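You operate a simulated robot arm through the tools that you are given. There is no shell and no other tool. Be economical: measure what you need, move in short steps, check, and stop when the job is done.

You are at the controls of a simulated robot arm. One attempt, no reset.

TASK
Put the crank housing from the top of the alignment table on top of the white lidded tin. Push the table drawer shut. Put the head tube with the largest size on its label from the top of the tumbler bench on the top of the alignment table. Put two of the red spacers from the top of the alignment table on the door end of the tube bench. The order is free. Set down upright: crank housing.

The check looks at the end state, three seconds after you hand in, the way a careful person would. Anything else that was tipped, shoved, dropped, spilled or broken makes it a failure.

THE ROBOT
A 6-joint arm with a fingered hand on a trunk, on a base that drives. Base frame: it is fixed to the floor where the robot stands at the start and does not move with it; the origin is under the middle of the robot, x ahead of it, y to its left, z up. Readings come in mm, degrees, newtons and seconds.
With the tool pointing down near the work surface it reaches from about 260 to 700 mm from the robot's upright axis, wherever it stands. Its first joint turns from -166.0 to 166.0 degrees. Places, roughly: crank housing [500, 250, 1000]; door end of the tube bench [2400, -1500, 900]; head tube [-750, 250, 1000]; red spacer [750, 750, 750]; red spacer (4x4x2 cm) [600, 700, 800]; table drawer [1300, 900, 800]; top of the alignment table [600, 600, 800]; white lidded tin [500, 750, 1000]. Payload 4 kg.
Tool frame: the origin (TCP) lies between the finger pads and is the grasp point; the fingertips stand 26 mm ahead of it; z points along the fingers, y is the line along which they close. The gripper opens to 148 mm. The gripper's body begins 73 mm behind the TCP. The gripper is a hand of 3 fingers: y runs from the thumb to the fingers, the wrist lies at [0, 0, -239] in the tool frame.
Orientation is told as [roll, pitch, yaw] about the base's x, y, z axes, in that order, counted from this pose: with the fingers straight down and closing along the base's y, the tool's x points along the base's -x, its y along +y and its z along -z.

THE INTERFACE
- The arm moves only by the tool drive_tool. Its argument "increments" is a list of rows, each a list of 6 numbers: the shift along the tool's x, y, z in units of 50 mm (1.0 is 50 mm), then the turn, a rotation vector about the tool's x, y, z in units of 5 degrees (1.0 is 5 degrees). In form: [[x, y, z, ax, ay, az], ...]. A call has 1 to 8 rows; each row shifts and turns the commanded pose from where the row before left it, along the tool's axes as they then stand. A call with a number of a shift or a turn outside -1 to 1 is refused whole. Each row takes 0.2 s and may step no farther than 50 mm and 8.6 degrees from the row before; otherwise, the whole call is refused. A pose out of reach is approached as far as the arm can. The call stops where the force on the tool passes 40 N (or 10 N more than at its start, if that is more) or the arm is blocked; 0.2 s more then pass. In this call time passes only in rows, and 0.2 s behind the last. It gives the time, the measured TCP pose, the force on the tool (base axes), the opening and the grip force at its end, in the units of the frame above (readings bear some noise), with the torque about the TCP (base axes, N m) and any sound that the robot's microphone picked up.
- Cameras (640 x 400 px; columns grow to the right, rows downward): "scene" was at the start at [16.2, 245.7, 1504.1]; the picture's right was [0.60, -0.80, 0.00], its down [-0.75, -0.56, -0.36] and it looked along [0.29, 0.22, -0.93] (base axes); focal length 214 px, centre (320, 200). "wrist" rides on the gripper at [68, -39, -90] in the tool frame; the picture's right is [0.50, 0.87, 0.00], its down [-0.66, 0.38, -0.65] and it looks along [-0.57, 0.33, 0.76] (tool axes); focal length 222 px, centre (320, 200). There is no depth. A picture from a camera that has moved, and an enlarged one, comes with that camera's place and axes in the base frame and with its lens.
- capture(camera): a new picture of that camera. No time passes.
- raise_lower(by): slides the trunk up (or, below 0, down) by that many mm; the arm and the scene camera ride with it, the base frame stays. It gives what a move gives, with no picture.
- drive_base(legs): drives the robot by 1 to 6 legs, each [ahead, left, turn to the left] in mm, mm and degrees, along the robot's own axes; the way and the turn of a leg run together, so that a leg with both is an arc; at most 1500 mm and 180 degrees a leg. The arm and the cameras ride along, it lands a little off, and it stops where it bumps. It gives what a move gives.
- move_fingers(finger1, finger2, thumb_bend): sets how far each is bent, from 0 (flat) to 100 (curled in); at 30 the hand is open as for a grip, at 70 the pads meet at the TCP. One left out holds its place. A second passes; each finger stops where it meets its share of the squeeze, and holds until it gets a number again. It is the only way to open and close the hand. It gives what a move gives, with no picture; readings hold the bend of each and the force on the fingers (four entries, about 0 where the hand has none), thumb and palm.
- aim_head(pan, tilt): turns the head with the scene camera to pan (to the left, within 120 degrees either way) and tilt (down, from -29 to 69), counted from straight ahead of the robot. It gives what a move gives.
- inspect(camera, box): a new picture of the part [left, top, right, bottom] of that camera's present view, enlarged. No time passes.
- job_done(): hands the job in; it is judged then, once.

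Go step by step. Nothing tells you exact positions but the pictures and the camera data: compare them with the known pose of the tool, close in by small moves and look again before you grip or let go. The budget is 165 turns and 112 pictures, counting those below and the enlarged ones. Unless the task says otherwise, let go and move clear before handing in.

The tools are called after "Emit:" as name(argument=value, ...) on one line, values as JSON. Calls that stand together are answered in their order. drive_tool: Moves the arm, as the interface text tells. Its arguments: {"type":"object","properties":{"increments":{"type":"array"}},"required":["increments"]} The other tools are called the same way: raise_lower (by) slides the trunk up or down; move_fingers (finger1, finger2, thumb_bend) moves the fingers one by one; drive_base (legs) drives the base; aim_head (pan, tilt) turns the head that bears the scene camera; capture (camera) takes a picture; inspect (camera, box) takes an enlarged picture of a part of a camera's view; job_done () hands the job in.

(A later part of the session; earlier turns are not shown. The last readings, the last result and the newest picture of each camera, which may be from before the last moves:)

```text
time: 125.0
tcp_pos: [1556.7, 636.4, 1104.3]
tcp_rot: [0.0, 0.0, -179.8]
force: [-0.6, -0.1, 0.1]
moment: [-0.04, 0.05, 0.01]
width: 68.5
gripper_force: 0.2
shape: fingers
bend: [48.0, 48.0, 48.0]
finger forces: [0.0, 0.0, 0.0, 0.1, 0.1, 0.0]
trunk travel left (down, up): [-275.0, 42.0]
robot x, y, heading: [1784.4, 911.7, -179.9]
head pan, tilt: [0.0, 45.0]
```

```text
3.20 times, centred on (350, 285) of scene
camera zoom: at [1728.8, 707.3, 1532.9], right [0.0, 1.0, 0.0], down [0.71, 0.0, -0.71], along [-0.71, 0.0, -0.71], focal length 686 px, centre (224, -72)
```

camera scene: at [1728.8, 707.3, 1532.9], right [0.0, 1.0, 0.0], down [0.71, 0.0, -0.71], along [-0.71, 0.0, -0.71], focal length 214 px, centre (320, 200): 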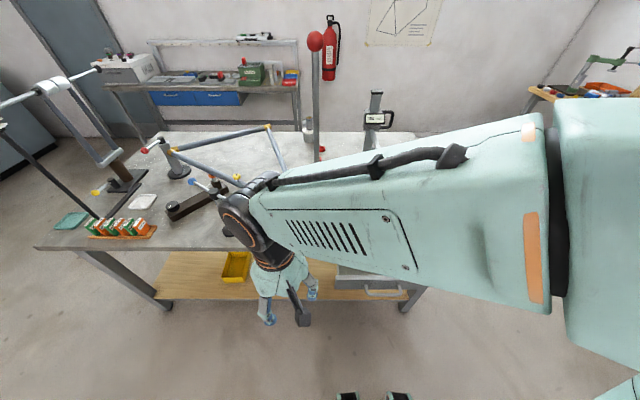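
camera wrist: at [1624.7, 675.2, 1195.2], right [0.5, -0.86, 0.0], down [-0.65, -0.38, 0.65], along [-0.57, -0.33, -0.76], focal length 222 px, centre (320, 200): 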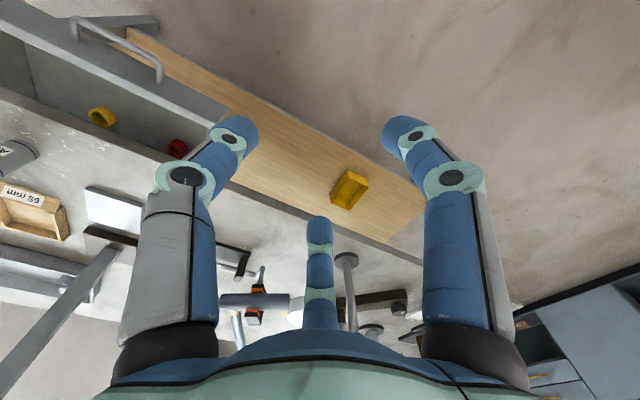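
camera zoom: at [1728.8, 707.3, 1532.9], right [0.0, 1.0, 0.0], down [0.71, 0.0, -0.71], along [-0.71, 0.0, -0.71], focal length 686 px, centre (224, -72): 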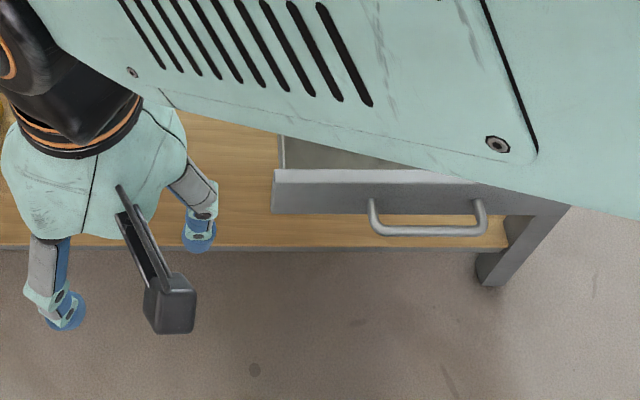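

The drawer front is at x≈1382 (y 765–1110), handle bar at x≈1434, y≈936, z≈760. I make a fist and bring it in front of the handle.

Emit:
move_fingers(finger1=68, finger2=68, thumb_bend=68)

Emit:
drive_tool(increments=[[-0.2, -0.97, 0, 0, 0, 0], [-0.2, -0.97, 0, 0, 0, 0], [-0.2, -0.97, 0, 0, 0, 0], [-0.2, -0.97, 0, 0, 0, 0], [-0.2, -0.97, 0, 0, 0, 0], [0, -1, 0, 0, 0, 0], [0, -0.15, 0.95, 0, 0, 0], [0, 0, 1, 0, 0, 0]])

Emit:
capture(camera="wrist")

Emit:
capture(camera="scene")

```text
time: 126.0
tcp_pos: [1557.6, 637.1, 1104.3]
tcp_rot: [-0.1, 0.1, -179.9]
force: [0.5, -0.6, 0.7]
moment: [0.0, -0.02, 0.01]
width: 5.3
gripper_force: 0.0
shape: fingers
bend: [68.0, 68.0, 68.0]
finger forces: [0.1, 0.0, 0.1, 0.0, 0.0, 0.0]
trunk travel left (down, up): [-275.0, 42.0]
robot x, y, heading: [1784.0, 910.7, -179.9]
head pan, tilt: [0.0, 45.0]
```

```text
time: 127.8
tcp_pos: [1510.1, 937.5, 1007.2]
tcp_rot: [0.1, -0.1, -179.7]
force: [0.0, 0.5, 0.0]
moment: [0.01, 0.01, 0.01]
width: 5.1
gripper_force: 0.0
shape: fingers
bend: [68.0, 68.0, 68.0]
finger forces: [0.0, 0.1, 0.1, 0.1, 0.1, 0.0]
trunk travel left (down, up): [-275.0, 42.0]
robot x, y, heading: [1783.8, 917.1, -179.7]
head pan, tilt: [0.0, 45.0]
```

```text
52 pictures are left
camera wrist: at [1576.3, 976.4, 1097.3], right [0.5, -0.86, 0.0], down [-0.65, -0.38, 0.65], along [-0.57, -0.33, -0.76], focal length 222 px, centre (320, 200)
```

wrist: 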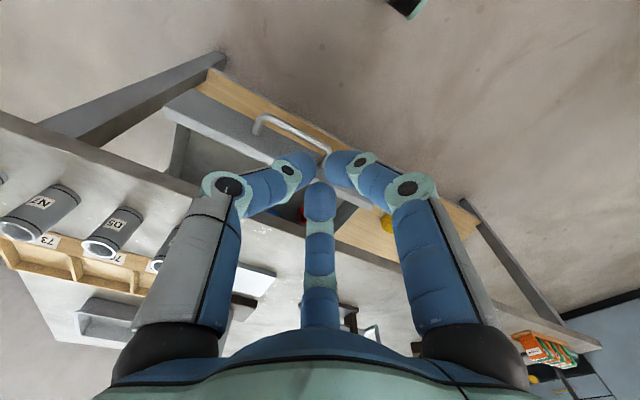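

```text
51 pictures are left
camera scene: at [1727.9, 707.6, 1532.9], right [0.0, 1.0, 0.0], down [0.71, 0.0, -0.71], along [-0.71, 0.0, -0.71], focal length 214 px, centre (320, 200)
```

scene: 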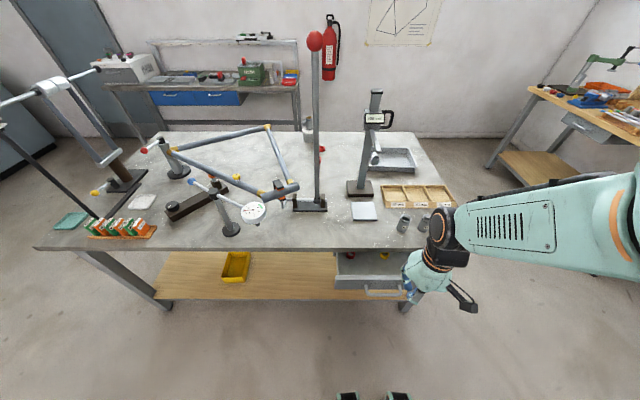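

Emit:
inspect(camera="scene", box=[310, 220, 490, 332])

```text
3.56 times, centred on (400, 276) of scene
camera zoom: at [1727.9, 707.6, 1532.9], right [0.0, 1.0, 0.0], down [0.71, 0.0, -0.71], along [-0.71, 0.0, -0.71], focal length 763 px, centre (36, -70)
```

zoom: 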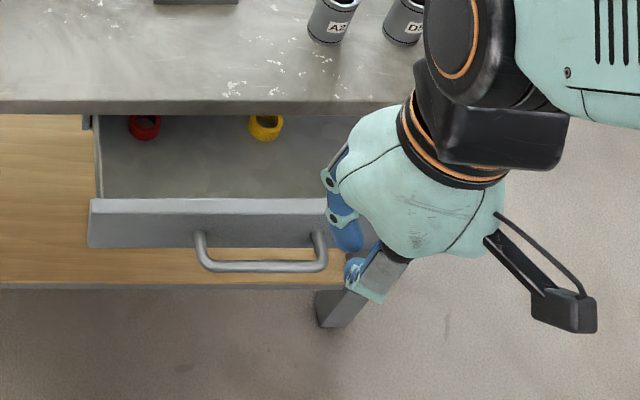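

The table edge is at x≈1296, so the drawer needs about 85 mm of push. I lower the fist to handle height.

Emit:
drive_tool(increments=[[0, 0.1, 0.95, 0, 0, 0], [0, 0, 0.95, 0, 0, 0], [0, 0, 0.95, 0, 0, 0], [0, 0, 0.95, 0, 0, 0], [0, 0, 0.65, 0, 0, 0]])

Emit:
inspect(camera="scene", box=[310, 220, 490, 332])

Emit:
capture(camera="wrist")

```text
time: 129.0
tcp_pos: [1505.9, 930.0, 781.9]
tcp_rot: [0.0, 0.0, -179.8]
force: [-0.7, 0.6, -0.1]
moment: [0.01, -0.04, 0.02]
width: 5.0
gripper_force: 0.1
shape: fingers
bend: [68.0, 68.0, 68.0]
finger forces: [0.0, 0.0, 0.0, 0.0, 0.1, 0.0]
trunk travel left (down, up): [-275.0, 42.0]
robot x, y, heading: [1781.9, 916.1, -179.7]
head pan, tilt: [0.0, 45.0]
```

```text
3.56 times, centred on (400, 276) of scene
camera zoom: at [1728.0, 707.5, 1532.9], right [0.0, 1.0, 0.0], down [0.71, 0.0, -0.71], along [-0.71, 0.0, -0.71], focal length 763 px, centre (36, -70)
```

zoom: 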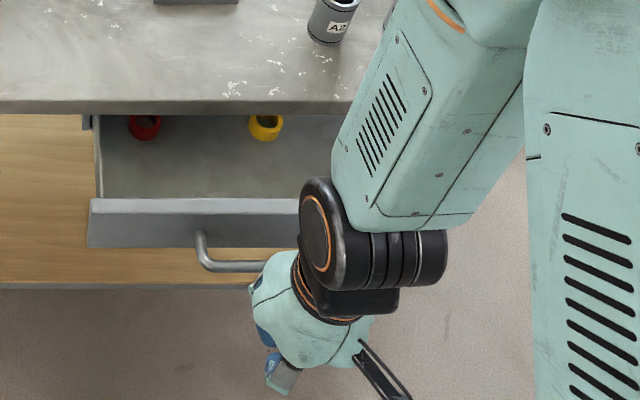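

```text
48 pictures are left
camera wrist: at [1572.8, 970.0, 872.8], right [0.5, -0.86, 0.0], down [-0.65, -0.38, 0.65], along [-0.57, -0.33, -0.76], focal length 222 px, centre (320, 200)
```

wrist: 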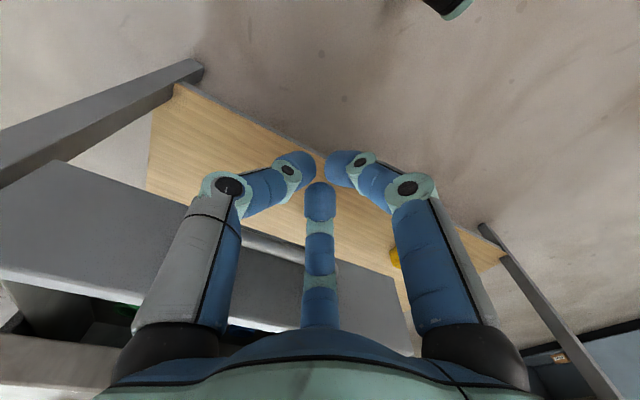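

The plate face spans z≈691–776, so this height pushes the plate just above the handle while the palm clears the tabletop. I advance.

Emit:
drive_tool(increments=[[-0.5, 0, 0, 0, 0, 0], [-0.5, 0, 0, 0, 0, 0], [-0.5, 0, 0, 0, 0, 0]])

Emit:
inspect(camera="scene", box=[310, 220, 490, 332])

Emit:
capture(camera="wrist")

```text
time: 129.8
tcp_pos: [1438.9, 934.2, 783.1]
tcp_rot: [0.0, 0.0, -179.8]
force: [0.2, 0.2, 0.3]
moment: [-0.02, -0.01, 0.02]
width: 5.2
gripper_force: 0.1
shape: fingers
bend: [68.0, 68.0, 68.0]
finger forces: [0.0, 0.0, 0.0, 0.0, 0.0, 0.1]
out of reach, approached as far as the arm can: row 2
trunk travel left (down, up): [-275.0, 42.0]
robot x, y, heading: [1780.5, 914.6, -180.0]
head pan, tilt: [0.0, 45.0]
```

```text
3.56 times, centred on (400, 276) of scene
camera zoom: at [1728.4, 707.3, 1532.9], right [0.0, 1.0, 0.0], down [0.71, 0.0, -0.71], along [-0.71, 0.0, -0.71], focal length 763 px, centre (36, -70)
```

zoom: 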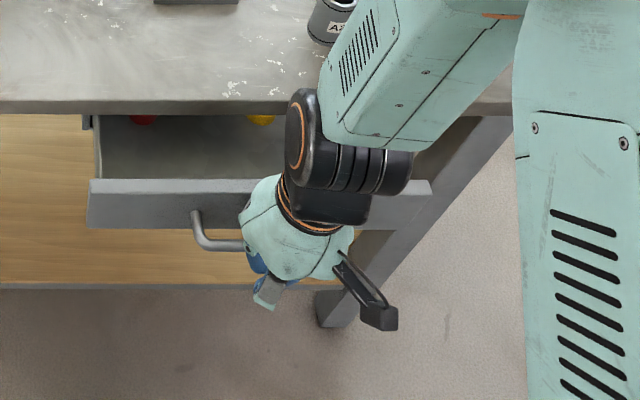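

```text
46 pictures are left
camera wrist: at [1506.3, 972.7, 873.7], right [0.5, -0.86, 0.0], down [-0.65, -0.38, 0.65], along [-0.56, -0.33, -0.76], focal length 222 px, centre (320, 200)
```

wrist: 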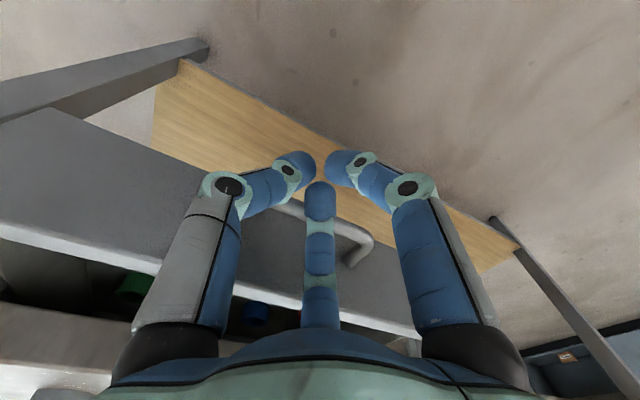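

The drawer is already moving in. I keep pushing.

Emit:
drive_tool(increments=[[-0.4, 0, 0, 0, 0, 0], [-0.4, 0, 0, 0, 0, 0]])

Emit:
drive_tool(increments=[[-0.3, 0, 0, 0, 0, 0]])

Emit:
inspect(camera="scene", box=[310, 220, 490, 332])

```text
time: 130.4
tcp_pos: [1398.2, 934.7, 783.6]
tcp_rot: [0.0, 0.0, -179.5]
force: [0.5, -0.8, 0.0]
moment: [-0.02, 0.04, -0.01]
width: 5.2
gripper_force: 0.5
shape: fingers
bend: [68.0, 69.0, 68.0]
finger forces: [0.0, 0.5, 0.0, 0.1, 0.0, 0.1]
trunk travel left (down, up): [-275.0, 42.0]
robot x, y, heading: [1782.0, 916.1, -179.8]
head pan, tilt: [0.0, 45.0]
```

```text
time: 130.8
tcp_pos: [1384.1, 933.3, 784.5]
tcp_rot: [0.0, -0.1, -179.8]
force: [0.2, 0.2, 1.2]
moment: [0.02, 0.0, 0.0]
width: 5.0
gripper_force: 0.3
shape: fingers
bend: [68.0, 69.0, 68.0]
finger forces: [0.0, 0.7, 0.0, 0.0, 0.0, 0.0]
trunk travel left (down, up): [-275.0, 42.0]
robot x, y, heading: [1783.2, 919.8, -180.0]
head pan, tilt: [0.0, 45.0]
```

```text
3.56 times, centred on (400, 276) of scene
camera zoom: at [1728.4, 707.4, 1532.9], right [0.0, 1.0, 0.0], down [0.71, 0.0, -0.71], along [-0.71, 0.0, -0.71], focal length 763 px, centre (36, -70)
```

zoom: 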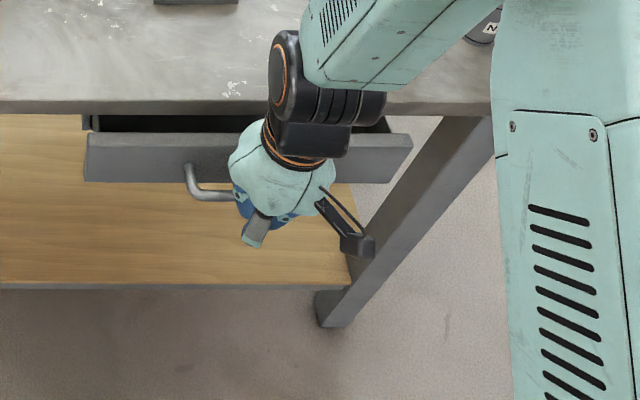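

Emit:
drive_tool(increments=[[-0.3, 0, 0, 0, 0, 0]])

Emit:
drive_tool(increments=[[-0.2, 0, 0, 0, 0, 0]])

Emit:
inspect(camera="scene", box=[310, 220, 490, 332])

```text
time: 131.2
tcp_pos: [1368.6, 933.1, 783.8]
tcp_rot: [-0.1, -0.1, -179.9]
force: [1.0, -0.4, 1.2]
moment: [0.03, 0.03, 0.01]
width: 5.3
gripper_force: 0.5
shape: fingers
bend: [68.0, 69.0, 68.0]
finger forces: [0.0, 1.3, 0.0, 0.1, 0.1, 0.0]
trunk travel left (down, up): [-275.0, 42.0]
robot x, y, heading: [1784.1, 918.9, -179.6]
head pan, tilt: [0.0, 45.0]
```

```text
time: 131.6
tcp_pos: [1360.6, 932.1, 784.6]
tcp_rot: [0.0, 0.0, -179.9]
force: [1.4, -0.1, 2.5]
moment: [-0.03, 0.0, -0.02]
width: 5.0
gripper_force: 0.7
shape: fingers
bend: [68.0, 70.0, 68.0]
finger forces: [0.0, 1.9, 0.0, 0.1, 0.1, 0.0]
trunk travel left (down, up): [-275.0, 42.0]
robot x, y, heading: [1780.6, 913.0, -179.7]
head pan, tilt: [0.0, 45.0]
```

```text
3.56 times, centred on (400, 276) of scene
camera zoom: at [1728.7, 707.4, 1532.9], right [0.0, 1.0, 0.0], down [0.71, 0.0, -0.71], along [-0.71, 0.0, -0.71], focal length 763 px, centre (36, -70)
```

zoom: 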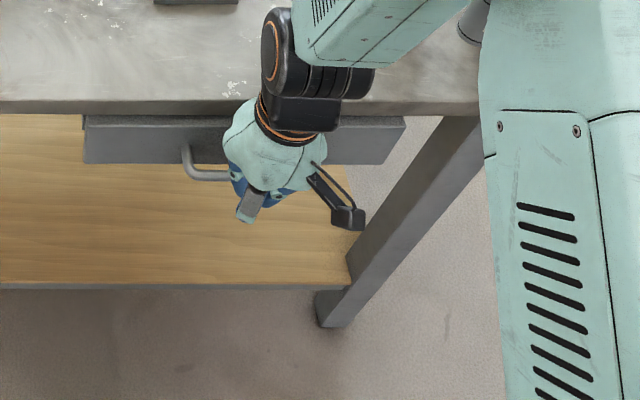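

Emit:
drive_tool(increments=[[-0.15, 0, 0, 0, 0, 0]])

Emit:
drive_tool(increments=[[-0.15, 0, 0, 0, 0, 0]])

Emit:
drive_tool(increments=[[-0.15, 0, 0, 0, 0, 0]])

Emit:
inspect(camera="scene", box=[310, 220, 490, 332])

```text
time: 132.0
tcp_pos: [1352.5, 930.4, 783.8]
tcp_rot: [-0.1, 0.0, -179.8]
force: [0.7, 0.4, 1.3]
moment: [0.02, 0.01, 0.02]
width: 5.0
gripper_force: 1.1
shape: fingers
bend: [68.0, 70.0, 68.0]
finger forces: [0.1, 1.9, 0.0, 0.0, 0.0, 0.0]
trunk travel left (down, up): [-275.0, 42.0]
robot x, y, heading: [1780.6, 917.9, -179.8]
head pan, tilt: [0.0, 45.0]
```

```text
time: 132.4
tcp_pos: [1345.1, 930.8, 784.3]
tcp_rot: [0.0, -0.1, -179.8]
force: [1.2, -0.3, 2.5]
moment: [-0.06, 0.04, 0.01]
width: 4.8
gripper_force: 1.5
shape: fingers
bend: [68.0, 70.0, 68.0]
finger forces: [0.1, 2.5, 0.1, 0.0, 0.0, 0.0]
trunk travel left (down, up): [-275.0, 42.0]
robot x, y, heading: [1781.7, 920.6, -179.9]
head pan, tilt: [0.0, 45.0]
```

```text
time: 132.8
tcp_pos: [1337.5, 932.4, 784.9]
tcp_rot: [0.0, 0.0, -179.7]
force: [0.8, 0.5, 2.6]
moment: [0.01, 0.02, 0.0]
width: 5.2
gripper_force: 1.0
shape: fingers
bend: [68.0, 70.0, 68.0]
finger forces: [0.1, 2.6, 0.0, 0.1, 0.0, 0.0]
trunk travel left (down, up): [-275.0, 42.0]
robot x, y, heading: [1780.9, 914.9, -179.8]
head pan, tilt: [0.0, 45.0]
```

```text
3.56 times, centred on (400, 276) of scene
camera zoom: at [1728.8, 707.4, 1532.9], right [0.0, 1.0, 0.0], down [0.71, 0.0, -0.71], along [-0.71, 0.0, -0.71], focal length 763 px, centre (36, -70)
```

zoom: 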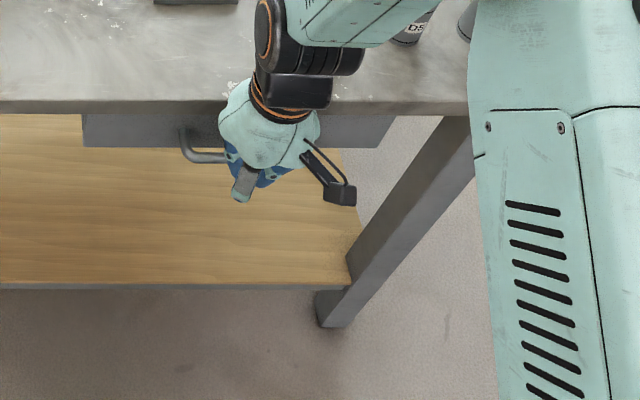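

Emit:
drive_tool(increments=[[-0.15, 0, 0, 0, 0, 0]])

Emit:
drive_tool(increments=[[-0.15, 0, 0, 0, 0, 0]])

Emit:
inspect(camera="scene", box=[310, 220, 490, 332])

```text
time: 133.2
tcp_pos: [1332.8, 932.2, 783.7]
tcp_rot: [0.0, 0.1, -179.8]
force: [9.9, -0.4, 0.9]
moment: [-0.01, 0.27, 0.2]
width: 5.1
gripper_force: 5.0
shape: fingers
bend: [68.0, 70.0, 68.0]
finger forces: [0.1, 9.1, 0.1, 0.0, 0.0, 0.0]
trunk travel left (down, up): [-275.0, 42.0]
robot x, y, heading: [1780.0, 916.6, -179.8]
head pan, tilt: [0.0, 45.0]
```

```text
time: 133.7
tcp_pos: [1332.9, 932.5, 782.3]
tcp_rot: [-0.1, 1.1, -179.6]
force: [25.4, -0.4, 2.0]
moment: [0.03, 1.45, 0.55]
width: 5.7
gripper_force: 13.1
shape: fingers
bend: [68.0, 70.0, 68.0]
finger forces: [0.0, 25.8, 0.0, 0.0, 0.0, 0.0]
trunk travel left (down, up): [-275.0, 42.0]
robot x, y, heading: [1784.8, 910.9, -180.0]
head pan, tilt: [0.0, 45.0]
stopped in row 1: the force on the tool passed its limit at 43 N (the readings are from after the stop); the commanded pose is now the measured one
```

```text
3.56 times, centred on (400, 276) of scene
camera zoom: at [1732.4, 707.4, 1533.1], right [0.0, 1.0, 0.0], down [0.71, 0.0, -0.71], along [-0.71, 0.0, -0.71], focal length 763 px, centre (36, -70)
```

zoom: 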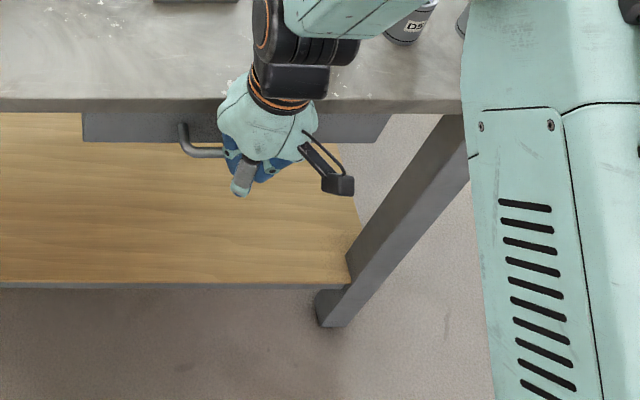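

The drawer hit its stop: closed. I back off, raise the arm and tuck it.

Emit:
drive_tool(increments=[[0.6, 0, 0, 0, 0, 0], [1, 0, 0, 0, 0, 0], [1, 0, 0, 0, 0, 0], [0, 0, -1, 0, 0, 0], [0, 0, -1, 0, 0, 0], [0, 0, -1, 0, 0, 0], [0, 0, -1, 0, 0, 0], [0, 0, -1, 0, 0, 0]])

Emit:
drive_tool(increments=[[0, 0, -1, 0, 0, 0], [0, 1, -0.2, 0, 0, 0], [0, 1, 0, 0, 0, 0], [0, 1, 0, 0, 0, 0], [0.3, 0.9, 0, 0, 0, 0], [0.3, 0.9, 0, 0, 0, 0], [0.3, 0.9, 0, 0, 0, 0]])

Emit:
inspect(camera="scene", box=[200, 180, 480, 340])

```text
time: 135.5
tcp_pos: [1456.6, 934.4, 1032.4]
tcp_rot: [0.1, 0.6, -179.6]
force: [0.0, -0.8, -0.2]
moment: [0.01, 0.01, 0.0]
width: 5.1
gripper_force: 0.1
shape: fingers
bend: [68.0, 68.0, 68.0]
finger forces: [0.1, 0.0, 0.0, 0.1, 0.0, 0.2]
trunk travel left (down, up): [-275.0, 42.0]
robot x, y, heading: [1782.9, 913.3, -179.9]
head pan, tilt: [0.0, 45.0]
```

```text
refused: row 2 steps farther than a row can; nothing moved
```

```text
2.29 times, centred on (340, 260) of scene
camera zoom: at [1730.5, 707.3, 1532.9], right [0.0, 1.0, 0.0], down [0.71, 0.0, -0.71], along [-0.71, 0.0, -0.71], focal length 490 px, centre (274, 63)
```

zoom: 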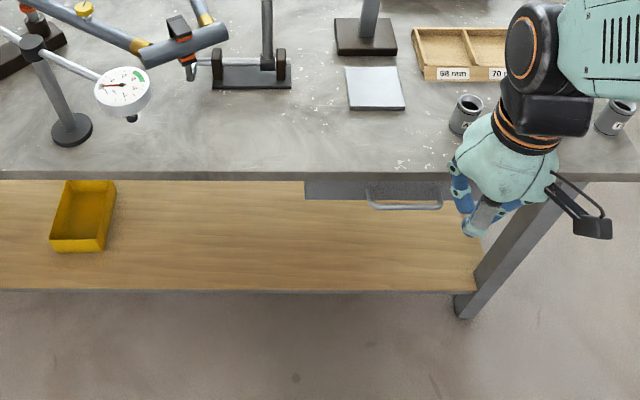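

The drawer is shut. I tuck the arm and drive round the table's +y end to the near side.

Emit:
drive_tool(increments=[[0, 0, -1, 0, 0, 0], [0, 1, 0, 0, 0, 0], [0, 1, 0, 0, 0, 0], [0, 1, 0, 0, 0, 0], [0.3, 0.9, 0, 0, 0, 0], [0.3, 0.9, 0, 0, 0, 0], [0.3, 0.9, 0, 0, 0, 0]])

Emit:
drive_base(legs=[[0, -1090, 0], [1500, 0, 0], [260, 0, 0], [0, 0, 180]])

Emit:
aim_head(pan=-40, tilt=40)

Emit:
capture(camera="scene")

```text
time: 137.1
tcp_pos: [1503.0, 644.9, 1083.0]
tcp_rot: [-0.1, 0.5, -179.7]
force: [-0.5, -0.2, 0.1]
moment: [-0.01, 0.0, 0.02]
width: 4.9
gripper_force: 0.1
shape: fingers
bend: [68.0, 68.0, 68.0]
finger forces: [0.1, 0.0, 0.0, 0.0, 0.1, 0.0]
trunk travel left (down, up): [-275.0, 42.0]
robot x, y, heading: [1784.8, 918.5, -179.8]
head pan, tilt: [0.0, 45.0]
```

```text
time: 162.8
tcp_pos: [257.2, 2198.7, 1084.2]
tcp_rot: [0.0, 0.6, 4.7]
force: [0.3, 0.7, 0.1]
moment: [-0.02, 0.0, -0.01]
width: 5.0
gripper_force: 0.1
shape: fingers
bend: [68.0, 68.0, 68.0]
finger forces: [0.1, 0.1, 0.1, 0.0, 0.0, 0.0]
trunk travel left (down, up): [-275.0, 42.0]
robot x, y, heading: [-0.1, 1909.6, 4.5]
head pan, tilt: [0.0, 45.0]
```

```text
time: 163.8
tcp_pos: [257.6, 2199.4, 1082.9]
tcp_rot: [0.1, 0.6, 4.8]
force: [0.9, -0.1, -0.6]
moment: [-0.03, -0.03, 0.03]
width: 5.3
gripper_force: 0.0
shape: fingers
bend: [68.0, 68.0, 68.0]
finger forces: [0.0, 0.0, 0.0, 0.1, 0.0, 0.0]
trunk travel left (down, up): [-275.0, 42.0]
robot x, y, heading: [1.9, 1907.2, 4.4]
head pan, tilt: [-40.0, 40.0]
```

```text
40 pictures are left
camera scene: at [22.1, 2069.6, 1540.2], right [-0.58, -0.82, 0.0], down [-0.52, 0.37, -0.77], along [0.62, -0.44, -0.64], focal length 214 px, centre (320, 200)
```

scene: 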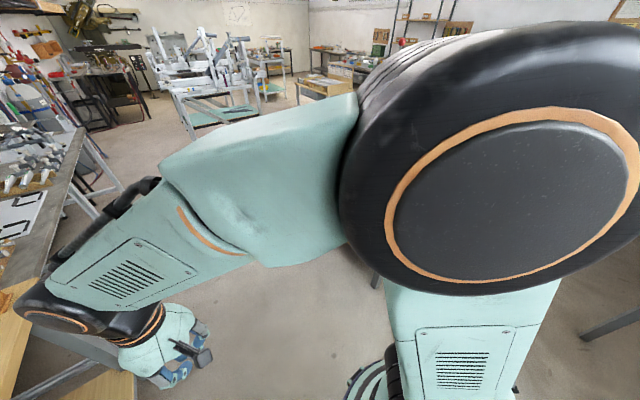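

I straighten up and strafe along the table's near side to reach spacer B.

Emit:
drive_base(legs=[[0, 0, -4.5], [50, -1250, 0]])

Emit:
capture(camera="wrist")

```text
time: 175.6
tcp_pos: [331.8, 918.3, 1084.0]
tcp_rot: [0.0, 0.6, 0.4]
force: [0.1, 0.2, -0.8]
moment: [-0.03, 0.02, 0.03]
width: 5.2
gripper_force: 0.1
shape: fingers
bend: [68.0, 68.0, 68.0]
finger forces: [0.0, 0.0, 0.0, 0.0, 0.1, 0.1]
trunk travel left (down, up): [-275.0, 42.0]
robot x, y, heading: [51.4, 649.4, 0.4]
head pan, tilt: [-40.0, 40.0]
```

```text
39 pictures are left
camera wrist: at [265.6, 878.5, 1174.7], right [-0.51, 0.86, 0.01], down [0.66, 0.38, 0.65], along [0.56, 0.33, -0.76], focal length 222 px, centre (320, 200)
```

wrist: 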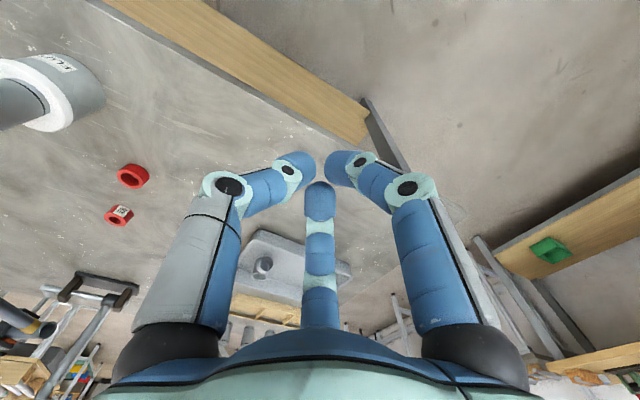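

Spacer B is at about (624,709). I pre-open the fingers and move above it.

Emit:
move_fingers(finger1=48, finger2=48, thumb_bend=48)

Emit:
drive_tool(increments=[[-0.732, -0.522, 0, 0, -0.1, 0], [-0.732, -0.522, 0, 0, 0, 0], [-0.732, -0.522, 0, 0, 0, 0], [-0.732, -0.522, 0, 0, 0, 0], [-0.732, -0.522, 0, 0, 0, 0], [-0.732, -0.522, 0, 0, 0, 0], [-0.732, -0.522, 0, 0, 0, 0], [-0.732, -0.522, 0, 0, 0, 0]])

Emit:
drive_tool(increments=[[0, 0, 0.8, 0, 0, 0], [0, 0, 0.8, 0, 0, 0]])

Emit:
capture(camera="wrist")

```text
time: 176.6
tcp_pos: [333.6, 918.5, 1085.0]
tcp_rot: [0.0, 0.5, 0.4]
force: [0.2, -0.5, -0.7]
moment: [0.01, 0.0, 0.01]
width: 67.9
gripper_force: 0.1
shape: fingers
bend: [48.0, 48.0, 48.0]
finger forces: [0.0, 0.0, 0.0, 0.0, 0.1, 0.0]
trunk travel left (down, up): [-275.0, 42.0]
robot x, y, heading: [51.8, 650.6, 0.3]
head pan, tilt: [-40.0, 40.0]
```

```text
time: 178.4
tcp_pos: [627.2, 711.7, 1084.1]
tcp_rot: [-0.1, 0.1, 0.5]
force: [0.7, 0.1, 0.4]
moment: [0.01, 0.04, -0.01]
width: 68.3
gripper_force: 0.0
shape: fingers
bend: [48.0, 48.0, 48.0]
finger forces: [0.0, 0.0, 0.0, 0.1, 0.0, 0.1]
trunk travel left (down, up): [-275.0, 42.0]
robot x, y, heading: [52.2, 645.3, 0.3]
head pan, tilt: [-40.0, 40.0]
```

```text
time: 179.0
tcp_pos: [625.5, 711.9, 1003.3]
tcp_rot: [-0.1, 0.0, 0.4]
force: [-0.2, 0.2, -0.2]
moment: [-0.03, -0.02, -0.01]
width: 68.4
gripper_force: 0.0
shape: fingers
bend: [48.0, 48.0, 48.0]
finger forces: [0.0, 0.1, 0.0, 0.1, 0.0, 0.0]
trunk travel left (down, up): [-275.0, 42.0]
robot x, y, heading: [51.0, 651.7, 0.3]
head pan, tilt: [-40.0, 40.0]
```

```text
38 pictures are left
camera wrist: at [557.9, 671.8, 1093.9], right [-0.51, 0.86, 0.0], down [0.65, 0.38, 0.65], along [0.56, 0.33, -0.76], focal length 222 px, centre (320, 200)
```

wrist: 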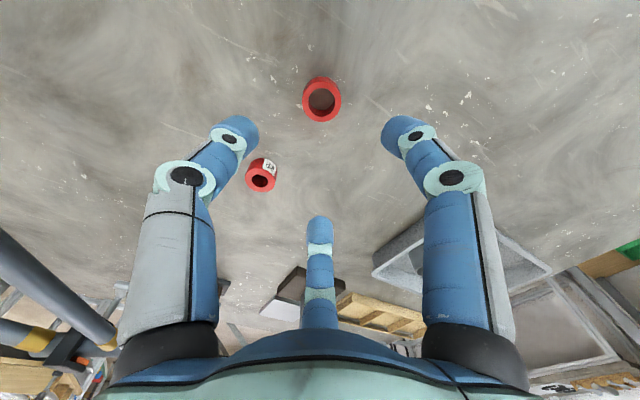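

Emit:
drive_tool(increments=[[0.1, -0.02, 0.9, 0, 0, 0], [0, 0, 0.9, 0, 0, 0], [0, 0, 0.5, 0, 0, 0]])

Emit:
drive_tool(increments=[[0, 0, 0.2, 0, 0, 0]])

Emit:
capture(camera="wrist")

```text
time: 179.8
tcp_pos: [622.0, 710.2, 887.9]
tcp_rot: [0.0, 0.0, 0.4]
force: [-0.6, -0.1, -0.2]
moment: [0.01, -0.01, 0.0]
width: 68.6
gripper_force: 0.1
shape: fingers
bend: [48.0, 48.0, 48.0]
finger forces: [0.0, 0.0, 0.1, 0.0, 0.0, 0.0]
trunk travel left (down, up): [-275.0, 42.0]
robot x, y, heading: [51.9, 648.5, 0.5]
head pan, tilt: [-40.0, 40.0]
```

```text
time: 180.2
tcp_pos: [621.9, 710.1, 878.3]
tcp_rot: [0.0, 0.1, 0.5]
force: [-0.5, -0.2, -0.2]
moment: [-0.01, 0.0, 0.0]
width: 68.1
gripper_force: 0.1
shape: fingers
bend: [48.0, 48.0, 48.0]
finger forces: [0.0, 0.0, 0.1, 0.0, 0.0, 0.0]
trunk travel left (down, up): [-275.0, 42.0]
robot x, y, heading: [52.8, 651.8, 0.4]
head pan, tilt: [-40.0, 40.0]
```

```text
37 pictures are left
camera wrist: at [554.8, 669.7, 968.6], right [-0.51, 0.86, 0.0], down [0.65, 0.38, 0.65], along [0.56, 0.33, -0.76], focal length 222 px, centre (320, 200)
```

wrist: 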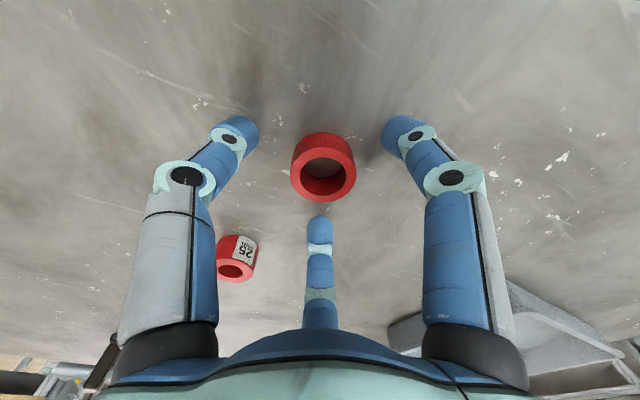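

Emit:
move_fingers(finger1=57, finger2=57, thumb_bend=57)

Emit:
move_fingers(finger1=75, finger2=75, thumb_bend=75)

Emit:
drive_tool(increments=[[0, 0, -0.5, 0, 0, 0], [0, 0, -1, 0, 0, 0], [0, 0, -1, 0, 0, 0], [0, 0, -1, 0, 0, 0], [0, 0, -0.9, 0, 0, 0]])

Emit:
capture(camera="wrist")

```text
time: 181.2
tcp_pos: [620.7, 709.7, 878.5]
tcp_rot: [0.0, 0.1, 0.4]
force: [0.1, 0.1, 0.4]
moment: [0.0, 0.01, 0.0]
width: 42.8
gripper_force: 0.0
shape: fingers
bend: [56.0, 56.0, 56.0]
finger forces: [0.0, 0.1, 0.1, 0.0, 0.0, 0.1]
trunk travel left (down, up): [-275.0, 42.0]
robot x, y, heading: [50.5, 650.1, 0.2]
head pan, tilt: [-40.0, 40.0]
```

```text
time: 182.2
tcp_pos: [623.6, 708.3, 877.4]
tcp_rot: [0.0, 0.1, 0.4]
force: [-0.7, 0.5, -0.5]
moment: [0.01, 0.01, 0.02]
width: 28.4
gripper_force: 20.2
shape: fingers
bend: [59.0, 59.0, 65.0]
finger forces: [11.9, 12.7, 0.0, 0.1, 15.6, 0.0]
trunk travel left (down, up): [-275.0, 42.0]
robot x, y, heading: [50.6, 648.7, 0.2]
head pan, tilt: [-40.0, 40.0]
```

```text
time: 183.4
tcp_pos: [621.5, 709.4, 1098.8]
tcp_rot: [0.0, 0.0, 0.4]
force: [0.2, 0.0, -0.6]
moment: [-0.02, -0.01, -0.01]
width: 28.3
gripper_force: 20.1
shape: fingers
bend: [59.0, 59.0, 65.0]
finger forces: [11.7, 12.7, 0.0, 0.1, 15.5, 0.0]
trunk travel left (down, up): [-275.0, 42.0]
robot x, y, heading: [52.5, 648.3, 0.5]
head pan, tilt: [-40.0, 40.0]
```

```text
36 pictures are left
camera wrist: at [553.4, 668.4, 1189.8], right [-0.51, 0.86, 0.0], down [0.65, 0.38, 0.65], along [0.56, 0.33, -0.76], focal length 222 px, centre (320, 200)
```

wrist: 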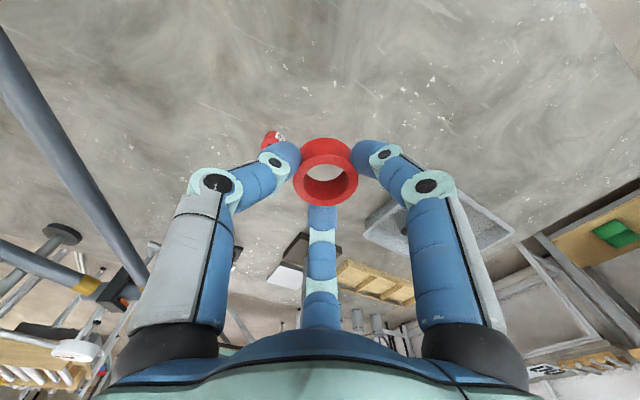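

Spacer B is held. I retract, then drive back round to the tube bench's door end.

Emit:
drive_tool(increments=[[0.732, 0.522, 0, 0, 0, 0], [0.732, 0.522, 0, 0, 0, 0], [0.732, 0.522, 0, 0, 0, 0], [0.732, 0.522, 0, 0, 0, 0], [0.732, 0.522, 0, 0, 0, 0], [0.732, 0.522, 0, 0, 0, 0], [0.732, 0.522, 0, 0, 0, 0], [0.732, 0.6, 0, 0, 0, 0]])

Emit:
drive_tool(increments=[[0.7, 0.4, 0, 0, 0, 0], [0.7, 0.3, 0, 0, 0, 0]])

Emit:
drive_base(legs=[[-60, -1480, 0], [870, -310, 0], [830, -310, 0]])

Emit:
aim_head(pan=0, tilt=50)

```text
time: 185.2
tcp_pos: [324.1, 921.0, 1096.6]
tcp_rot: [0.1, 0.0, 0.4]
force: [-0.6, 0.3, -0.8]
moment: [-0.02, 0.0, 0.01]
width: 28.2
gripper_force: 20.1
shape: fingers
bend: [59.0, 59.0, 65.0]
finger forces: [11.6, 12.8, 0.0, 0.1, 15.3, 0.0]
trunk travel left (down, up): [-275.0, 42.0]
robot x, y, heading: [49.8, 650.2, 0.2]
head pan, tilt: [-40.0, 40.0]
```

```text
time: 185.8
tcp_pos: [257.1, 956.2, 1098.6]
tcp_rot: [0.1, 0.1, 0.4]
force: [0.4, -0.1, -0.8]
moment: [0.0, -0.03, 0.0]
width: 28.0
gripper_force: 20.0
shape: fingers
bend: [59.0, 59.0, 65.0]
finger forces: [11.7, 12.8, 0.0, 0.0, 15.3, 0.1]
trunk travel left (down, up): [-275.0, 42.0]
robot x, y, heading: [54.2, 647.8, 0.4]
head pan, tilt: [-40.0, 40.0]
```

```text
time: 207.7
tcp_pos: [1908.4, -1104.0, 1098.4]
tcp_rot: [0.0, 0.1, 1.6]
force: [0.1, -0.2, -1.1]
moment: [-0.03, 0.0, 0.06]
width: 28.0
gripper_force: 20.2
shape: fingers
bend: [59.0, 59.0, 65.0]
finger forces: [11.7, 12.8, 0.0, 0.0, 15.3, 0.0]
trunk travel left (down, up): [-275.0, 42.0]
robot x, y, heading: [1709.7, -1412.7, 1.3]
head pan, tilt: [-40.0, 40.0]
```

```text
time: 208.7
tcp_pos: [1908.7, -1103.6, 1099.7]
tcp_rot: [0.0, 0.2, 1.5]
force: [-0.3, 0.5, -0.3]
moment: [-0.02, 0.02, 0.02]
width: 27.9
gripper_force: 19.6
shape: fingers
bend: [59.0, 59.0, 65.0]
finger forces: [11.7, 12.9, 0.0, 0.0, 15.3, 0.0]
trunk travel left (down, up): [-275.0, 42.0]
robot x, y, heading: [1710.4, -1413.8, 1.3]
head pan, tilt: [0.0, 50.0]
```

Emit:
drive_base(legs=[[60, -40, 0]])

Emit:
drive_tool(increments=[[-0.735, -0.56, 0, 0, 0, 0], [-0.735, -0.56, 0, 0, 0, 0], [-0.735, -0.56, 0, 0, 0, 0], [-0.735, -0.56, 0, 0, 0, 0], [-0.735, -0.56, 0, 0, 0, 0], [-0.735, -0.56, 0, 0, 0, 0], [-0.735, -0.56, 0, 0, 0, 0], [-0.735, -0.56, 0, 0, 0, 0]])

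Emit:
drive_tool(increments=[[-0.735, -0.56, 0, 0, 0, 0], [-0.735, -0.56, 0, 0, 0, 0], [-0.735, -0.56, 0, 0, 0, 0], [-0.735, -0.56, 0, 0, 0, 0]])

Emit:
capture(camera="wrist")

Emit:
capture(camera="scene")

```text
time: 209.8
tcp_pos: [1970.2, -1141.6, 1098.8]
tcp_rot: [-0.1, 0.1, 1.5]
force: [0.1, 0.1, -0.4]
moment: [0.02, 0.02, 0.0]
width: 28.0
gripper_force: 19.9
shape: fingers
bend: [59.0, 59.0, 65.0]
finger forces: [11.7, 12.8, 0.0, 0.0, 15.2, 0.1]
trunk travel left (down, up): [-275.0, 42.0]
robot x, y, heading: [1771.5, -1449.4, 1.1]
head pan, tilt: [0.0, 50.0]
```

```text
time: 211.6
tcp_pos: [2270.9, -1358.8, 1098.6]
tcp_rot: [0.0, 0.1, 1.4]
force: [0.2, -0.1, -0.4]
moment: [0.02, 0.04, 0.01]
width: 27.4
gripper_force: 19.5
shape: fingers
bend: [59.0, 59.0, 66.0]
finger forces: [11.8, 12.9, 0.1, 0.0, 15.1, 0.1]
trunk travel left (down, up): [-275.0, 42.0]
robot x, y, heading: [1770.5, -1450.5, 1.3]
head pan, tilt: [0.0, 50.0]
```

```text
time: 212.6
tcp_pos: [2421.5, -1466.4, 1096.7]
tcp_rot: [0.1, 0.2, 1.5]
force: [0.2, -0.1, -0.1]
moment: [-0.02, 0.04, 0.0]
width: 27.4
gripper_force: 19.6
shape: fingers
bend: [59.0, 59.0, 66.0]
finger forces: [11.3, 13.0, 0.0, 0.0, 15.0, 0.0]
trunk travel left (down, up): [-275.0, 42.0]
robot x, y, heading: [1769.5, -1449.8, 1.6]
head pan, tilt: [0.0, 50.0]
```

```text
35 pictures are left
camera wrist: at [2354.7, -1507.7, 1187.7], right [-0.52, 0.85, 0.0], down [0.65, 0.39, 0.65], along [0.55, 0.34, -0.76], focal length 222 px, centre (320, 200)
```

wrist: 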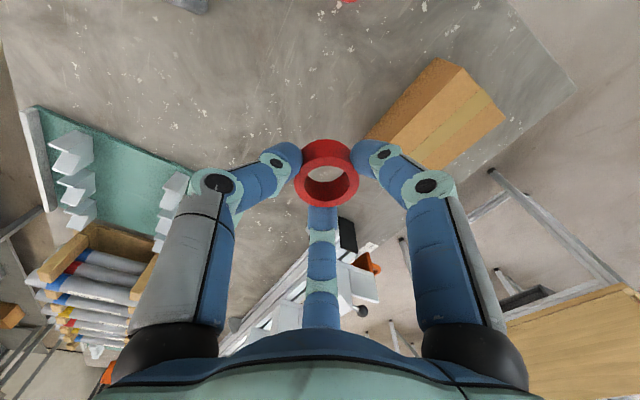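

```text
34 pictures are left
camera scene: at [1815.4, -1238.4, 1526.1], right [0.02, -1.0, 0.0], down [-0.77, -0.02, -0.64], along [0.64, 0.02, -0.77], focal length 214 px, centre (320, 200)
```

scene: 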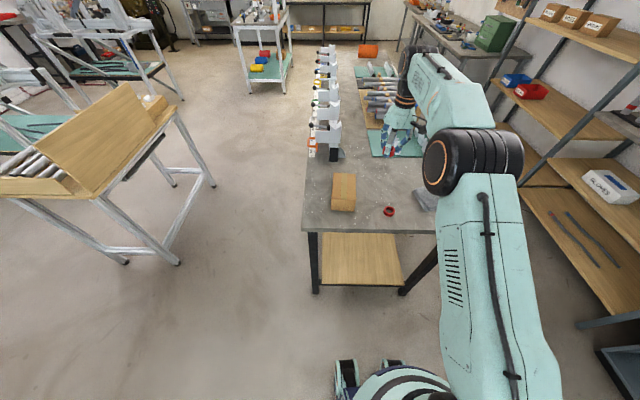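

Clear spot confirmed. I lower spacer B beside the first, well away from the carton.

Emit:
drive_tool(increments=[[0, -0.45, 0.8, 0, 0, 0], [0, 0, 1, 0, 0, 0], [0, 0, 1, 0, 0, 0], [0, 0, 0.9, 0, 0, 0]])

Emit:
drive_tool(increments=[[0, 0, 0.15, 0, 0, 0]])

Emit:
drive_tool(increments=[[0, 0, 0.08, 0, 0, 0]])

```text
time: 213.6
tcp_pos: [2418.1, -1486.9, 915.2]
tcp_rot: [0.0, 0.1, 1.5]
force: [-0.1, 0.4, 0.0]
moment: [-0.05, -0.01, 0.01]
width: 27.3
gripper_force: 20.0
shape: fingers
bend: [59.0, 59.0, 66.0]
finger forces: [11.2, 12.8, 0.0, 0.0, 14.9, 0.1]
trunk travel left (down, up): [-275.0, 42.0]
robot x, y, heading: [1771.6, -1449.6, 1.1]
head pan, tilt: [0.0, 50.0]
```

```text
time: 213.9
tcp_pos: [2419.0, -1487.6, 907.3]
tcp_rot: [0.0, 0.1, 1.4]
force: [0.6, 0.3, -0.5]
moment: [0.01, -0.04, -0.05]
width: 27.2
gripper_force: 19.4
shape: fingers
bend: [59.0, 59.0, 66.0]
finger forces: [11.2, 12.9, 0.0, 0.0, 14.8, 0.1]
trunk travel left (down, up): [-275.0, 42.0]
robot x, y, heading: [1767.3, -1447.3, 1.3]
head pan, tilt: [0.0, 50.0]
```

```text
time: 214.3
tcp_pos: [2419.8, -1487.4, 903.7]
tcp_rot: [0.0, 0.0, 1.5]
force: [-0.5, -0.3, 0.3]
moment: [0.02, -0.01, -0.06]
width: 27.1
gripper_force: 19.2
shape: fingers
bend: [59.0, 59.0, 66.0]
finger forces: [11.2, 12.8, 0.1, 0.0, 14.9, 0.1]
trunk travel left (down, up): [-275.0, 42.0]
robot x, y, heading: [1770.4, -1456.3, 1.4]
head pan, tilt: [0.0, 50.0]
```

Emit:
drive_tool(increments=[[0, 0, 0.08, 0, 0, 0]])

Emit:
drive_tool(increments=[[0, 0, 0.06, 0, 0, 0]])

```text
time: 214.8
tcp_pos: [2420.4, -1486.4, 899.6]
tcp_rot: [-0.1, 0.1, 1.4]
force: [0.4, 0.0, 0.6]
moment: [0.02, 0.0, -0.01]
width: 27.3
gripper_force: 19.5
shape: fingers
bend: [59.0, 59.0, 66.0]
finger forces: [11.3, 13.0, 0.1, 0.1, 14.8, 0.1]
trunk travel left (down, up): [-275.0, 42.0]
robot x, y, heading: [1770.5, -1449.0, 1.4]
head pan, tilt: [0.0, 50.0]
```

```text
time: 215.2
tcp_pos: [2420.4, -1488.5, 897.1]
tcp_rot: [0.0, -0.1, 1.3]
force: [-1.0, 0.3, 9.2]
moment: [0.19, -0.04, -0.02]
width: 27.1
gripper_force: 20.7
shape: fingers
bend: [60.0, 59.0, 66.0]
finger forces: [12.2, 13.7, 0.0, 0.0, 15.9, 0.0]
trunk travel left (down, up): [-275.0, 42.0]
robot x, y, heading: [1770.0, -1452.2, 1.2]
head pan, tilt: [0.0, 50.0]
```

Contact. I release and rise.

Emit:
move_fingers(finger1=48, finger2=48, thumb_bend=48)

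Emit:
drive_tool(increments=[[0, 0, -0.6, 0, 0, 0], [0, 0, -1, 0, 0, 0], [0, 0, -1, 0, 0, 0], [0, 0, -1, 0, 0, 0], [0, 0, -0.6, 0, 0, 0]])

Emit:
drive_tool(increments=[[0.735, 0.56, 0, 0, 0, 0], [0.735, 0.56, 0, 0, 0, 0], [0.735, 0.56, 0, 0, 0, 0], [0.735, 0.56, 0, 0, 0, 0], [0.735, 0.56, 0, 0, 0, 0], [0.735, 0.56, 0, 0, 0, 0], [0.735, 0.56, 0, 0, 0, 0], [0.735, 0.56, 0, 0, 0, 0]])

Emit:
drive_tool(increments=[[0.735, 0.6, 0, 0, 0, 0], [0.735, 0.6, 0, 0, 0, 0], [0.735, 0.6, 0, 0, 0, 0], [0.735, 0.6, 0, 0, 0, 0]])

Emit:
inspect(camera="scene", box=[290, 140, 470, 252])

```text
time: 216.2
tcp_pos: [2420.2, -1487.4, 895.1]
tcp_rot: [0.0, 0.1, 1.5]
force: [-0.4, -0.4, 0.3]
moment: [0.0, -0.02, 0.01]
width: 68.1
gripper_force: 0.0
shape: fingers
bend: [48.0, 48.0, 48.0]
finger forces: [0.0, 0.0, 0.1, 0.0, 0.0, 0.1]
trunk travel left (down, up): [-275.0, 42.0]
robot x, y, heading: [1770.8, -1449.1, 1.4]
head pan, tilt: [0.0, 50.0]
```

```text
time: 217.3
tcp_pos: [2421.6, -1486.3, 1105.5]
tcp_rot: [0.1, 0.1, 1.3]
force: [-0.2, -0.2, -0.3]
moment: [-0.02, 0.02, 0.01]
width: 68.2
gripper_force: 0.0
shape: fingers
bend: [48.0, 48.0, 48.0]
finger forces: [0.0, 0.1, 0.0, 0.0, 0.0, 0.0]
trunk travel left (down, up): [-275.0, 42.0]
robot x, y, heading: [1766.6, -1450.5, 1.3]
head pan, tilt: [0.0, 50.0]
```

```text
time: 219.2
tcp_pos: [2119.0, -1267.9, 1106.6]
tcp_rot: [0.0, 0.0, 1.4]
force: [-0.9, 0.1, -0.3]
moment: [-0.02, -0.01, -0.01]
width: 68.5
gripper_force: 0.1
shape: fingers
bend: [48.0, 48.0, 48.0]
finger forces: [0.1, 0.0, 0.0, 0.0, 0.1, 0.0]
trunk travel left (down, up): [-275.0, 42.0]
robot x, y, heading: [1769.2, -1452.0, 1.3]
head pan, tilt: [0.0, 50.0]
```

```text
time: 220.2
tcp_pos: [1970.3, -1153.8, 1105.7]
tcp_rot: [-0.1, 0.0, 1.5]
force: [-0.3, -0.2, 0.2]
moment: [-0.01, 0.0, -0.04]
width: 68.2
gripper_force: 0.0
shape: fingers
bend: [48.0, 48.0, 48.0]
finger forces: [0.0, 0.0, 0.0, 0.0, 0.0, 0.0]
trunk travel left (down, up): [-275.0, 42.0]
robot x, y, heading: [1775.2, -1451.6, 1.2]
head pan, tilt: [0.0, 50.0]
```

```text
3.56 times, centred on (380, 196) of scene
camera zoom: at [1813.1, -1237.1, 1525.9], right [0.02, -1.0, 0.0], down [-0.77, -0.02, -0.64], along [0.64, 0.01, -0.77], focal length 763 px, centre (107, 214)
```

zoom: 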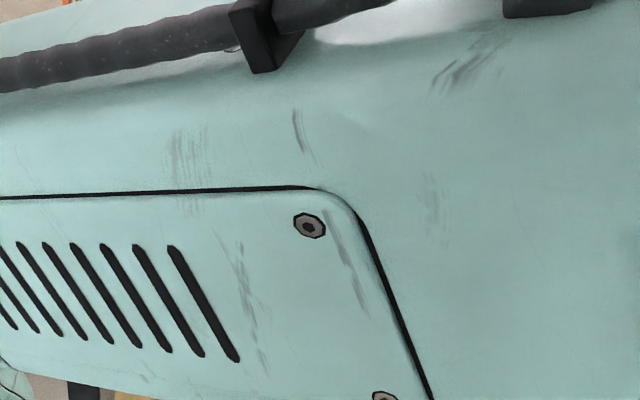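

Both spacers are placed. I drive back to the aisle, turn round, and approach the tumbler bench.

Emit:
drive_base(legs=[[-830, 300, 0], [-870, 300, 0], [0, 0, 178.7], [120, -1060, 0]])

Emit:
aim_head(pan=0, tilt=50)

Emit:
capture(camera="scene")

Emit:
capture(camera="wrist")

```text
time: 245.9
tcp_pos: [-300.5, -122.2, 1104.3]
tcp_rot: [-0.1, 0.1, -179.4]
force: [-0.4, 0.5, 0.5]
moment: [0.01, 0.01, 0.0]
width: 68.5
gripper_force: 0.1
shape: fingers
bend: [48.0, 48.0, 48.0]
finger forces: [0.1, 0.0, 0.0, 0.0, 0.0, 0.1]
trunk travel left (down, up): [-275.0, 42.0]
robot x, y, heading: [-94.3, 173.4, -179.7]
head pan, tilt: [0.0, 50.0]
```

```text
time: 246.5
tcp_pos: [-299.8, -121.8, 1105.2]
tcp_rot: [0.0, 0.1, -179.4]
force: [-0.2, 0.0, 0.5]
moment: [0.0, -0.06, 0.02]
width: 68.5
gripper_force: 0.1
shape: fingers
bend: [48.0, 48.0, 48.0]
finger forces: [0.0, 0.1, 0.0, 0.0, 0.1, 0.1]
trunk travel left (down, up): [-275.0, 42.0]
robot x, y, heading: [-95.4, 173.9, -179.6]
head pan, tilt: [0.0, 50.0]
```

```text
32 pictures are left
camera scene: at [-143.8, -36.5, 1526.0], right [-0.01, 1.0, 0.0], down [0.77, 0.01, -0.64], along [-0.64, -0.01, -0.77], focal length 214 px, centre (320, 200)
```

scene: 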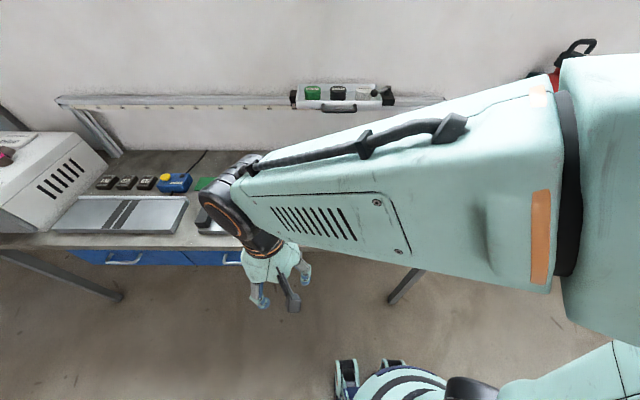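

```text
31 pictures are left
camera wrist: at [-233.4, -82.4, 1195.1], right [0.51, -0.86, 0.0], down [-0.65, -0.38, 0.65], along [-0.56, -0.33, -0.76], focal length 222 px, centre (320, 200)
```

wrist: 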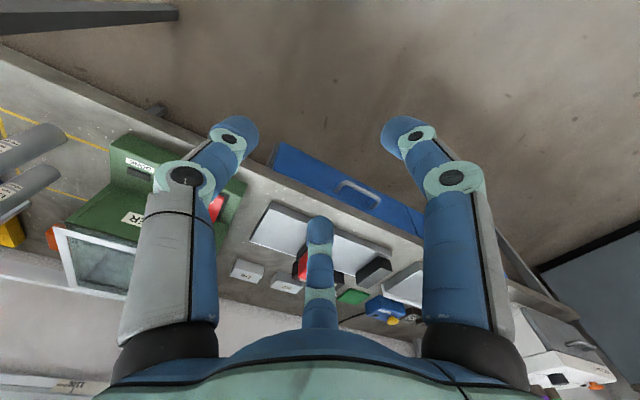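

Emit:
drive_tool(increments=[[0, -1, 0, 0, 0, 0], [0, -1, 0, 0, 0, 0], [0, -1, 0, 0, 0, 0], [0, -1, 0, 0, 0, 0], [-0.3, -0.9, 0, 0, 0, 0], [-0.3, -0.9, 0, 0, 0, 0], [-0.3, -0.9, 0, 0, 0, 0], [-0.3, -0.9, 0, 0, 0, 0]])

Emit:
capture(camera="wrist")

```text
time: 248.3
tcp_pos: [-363.9, 259.3, 1105.4]
tcp_rot: [0.1, 0.1, -179.4]
force: [-0.5, -0.3, 0.3]
moment: [0.01, 0.02, -0.02]
width: 68.2
gripper_force: 0.0
shape: fingers
bend: [48.0, 48.0, 48.0]
finger forces: [0.0, 0.1, 0.0, 0.0, 0.1, 0.0]
trunk travel left (down, up): [-275.0, 42.0]
robot x, y, heading: [-90.7, 170.1, -179.1]
head pan, tilt: [0.0, 50.0]
```

```text
30 pictures are left
camera wrist: at [-297.7, 299.1, 1195.7], right [0.51, -0.86, 0.0], down [-0.65, -0.38, 0.65], along [-0.56, -0.33, -0.76], focal length 222 px, centre (320, 200)
```

wrist: 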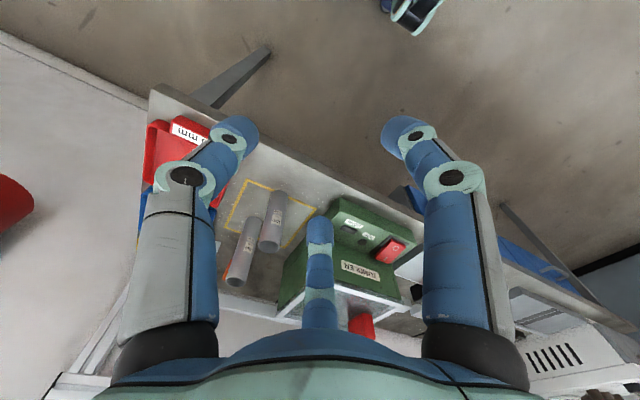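

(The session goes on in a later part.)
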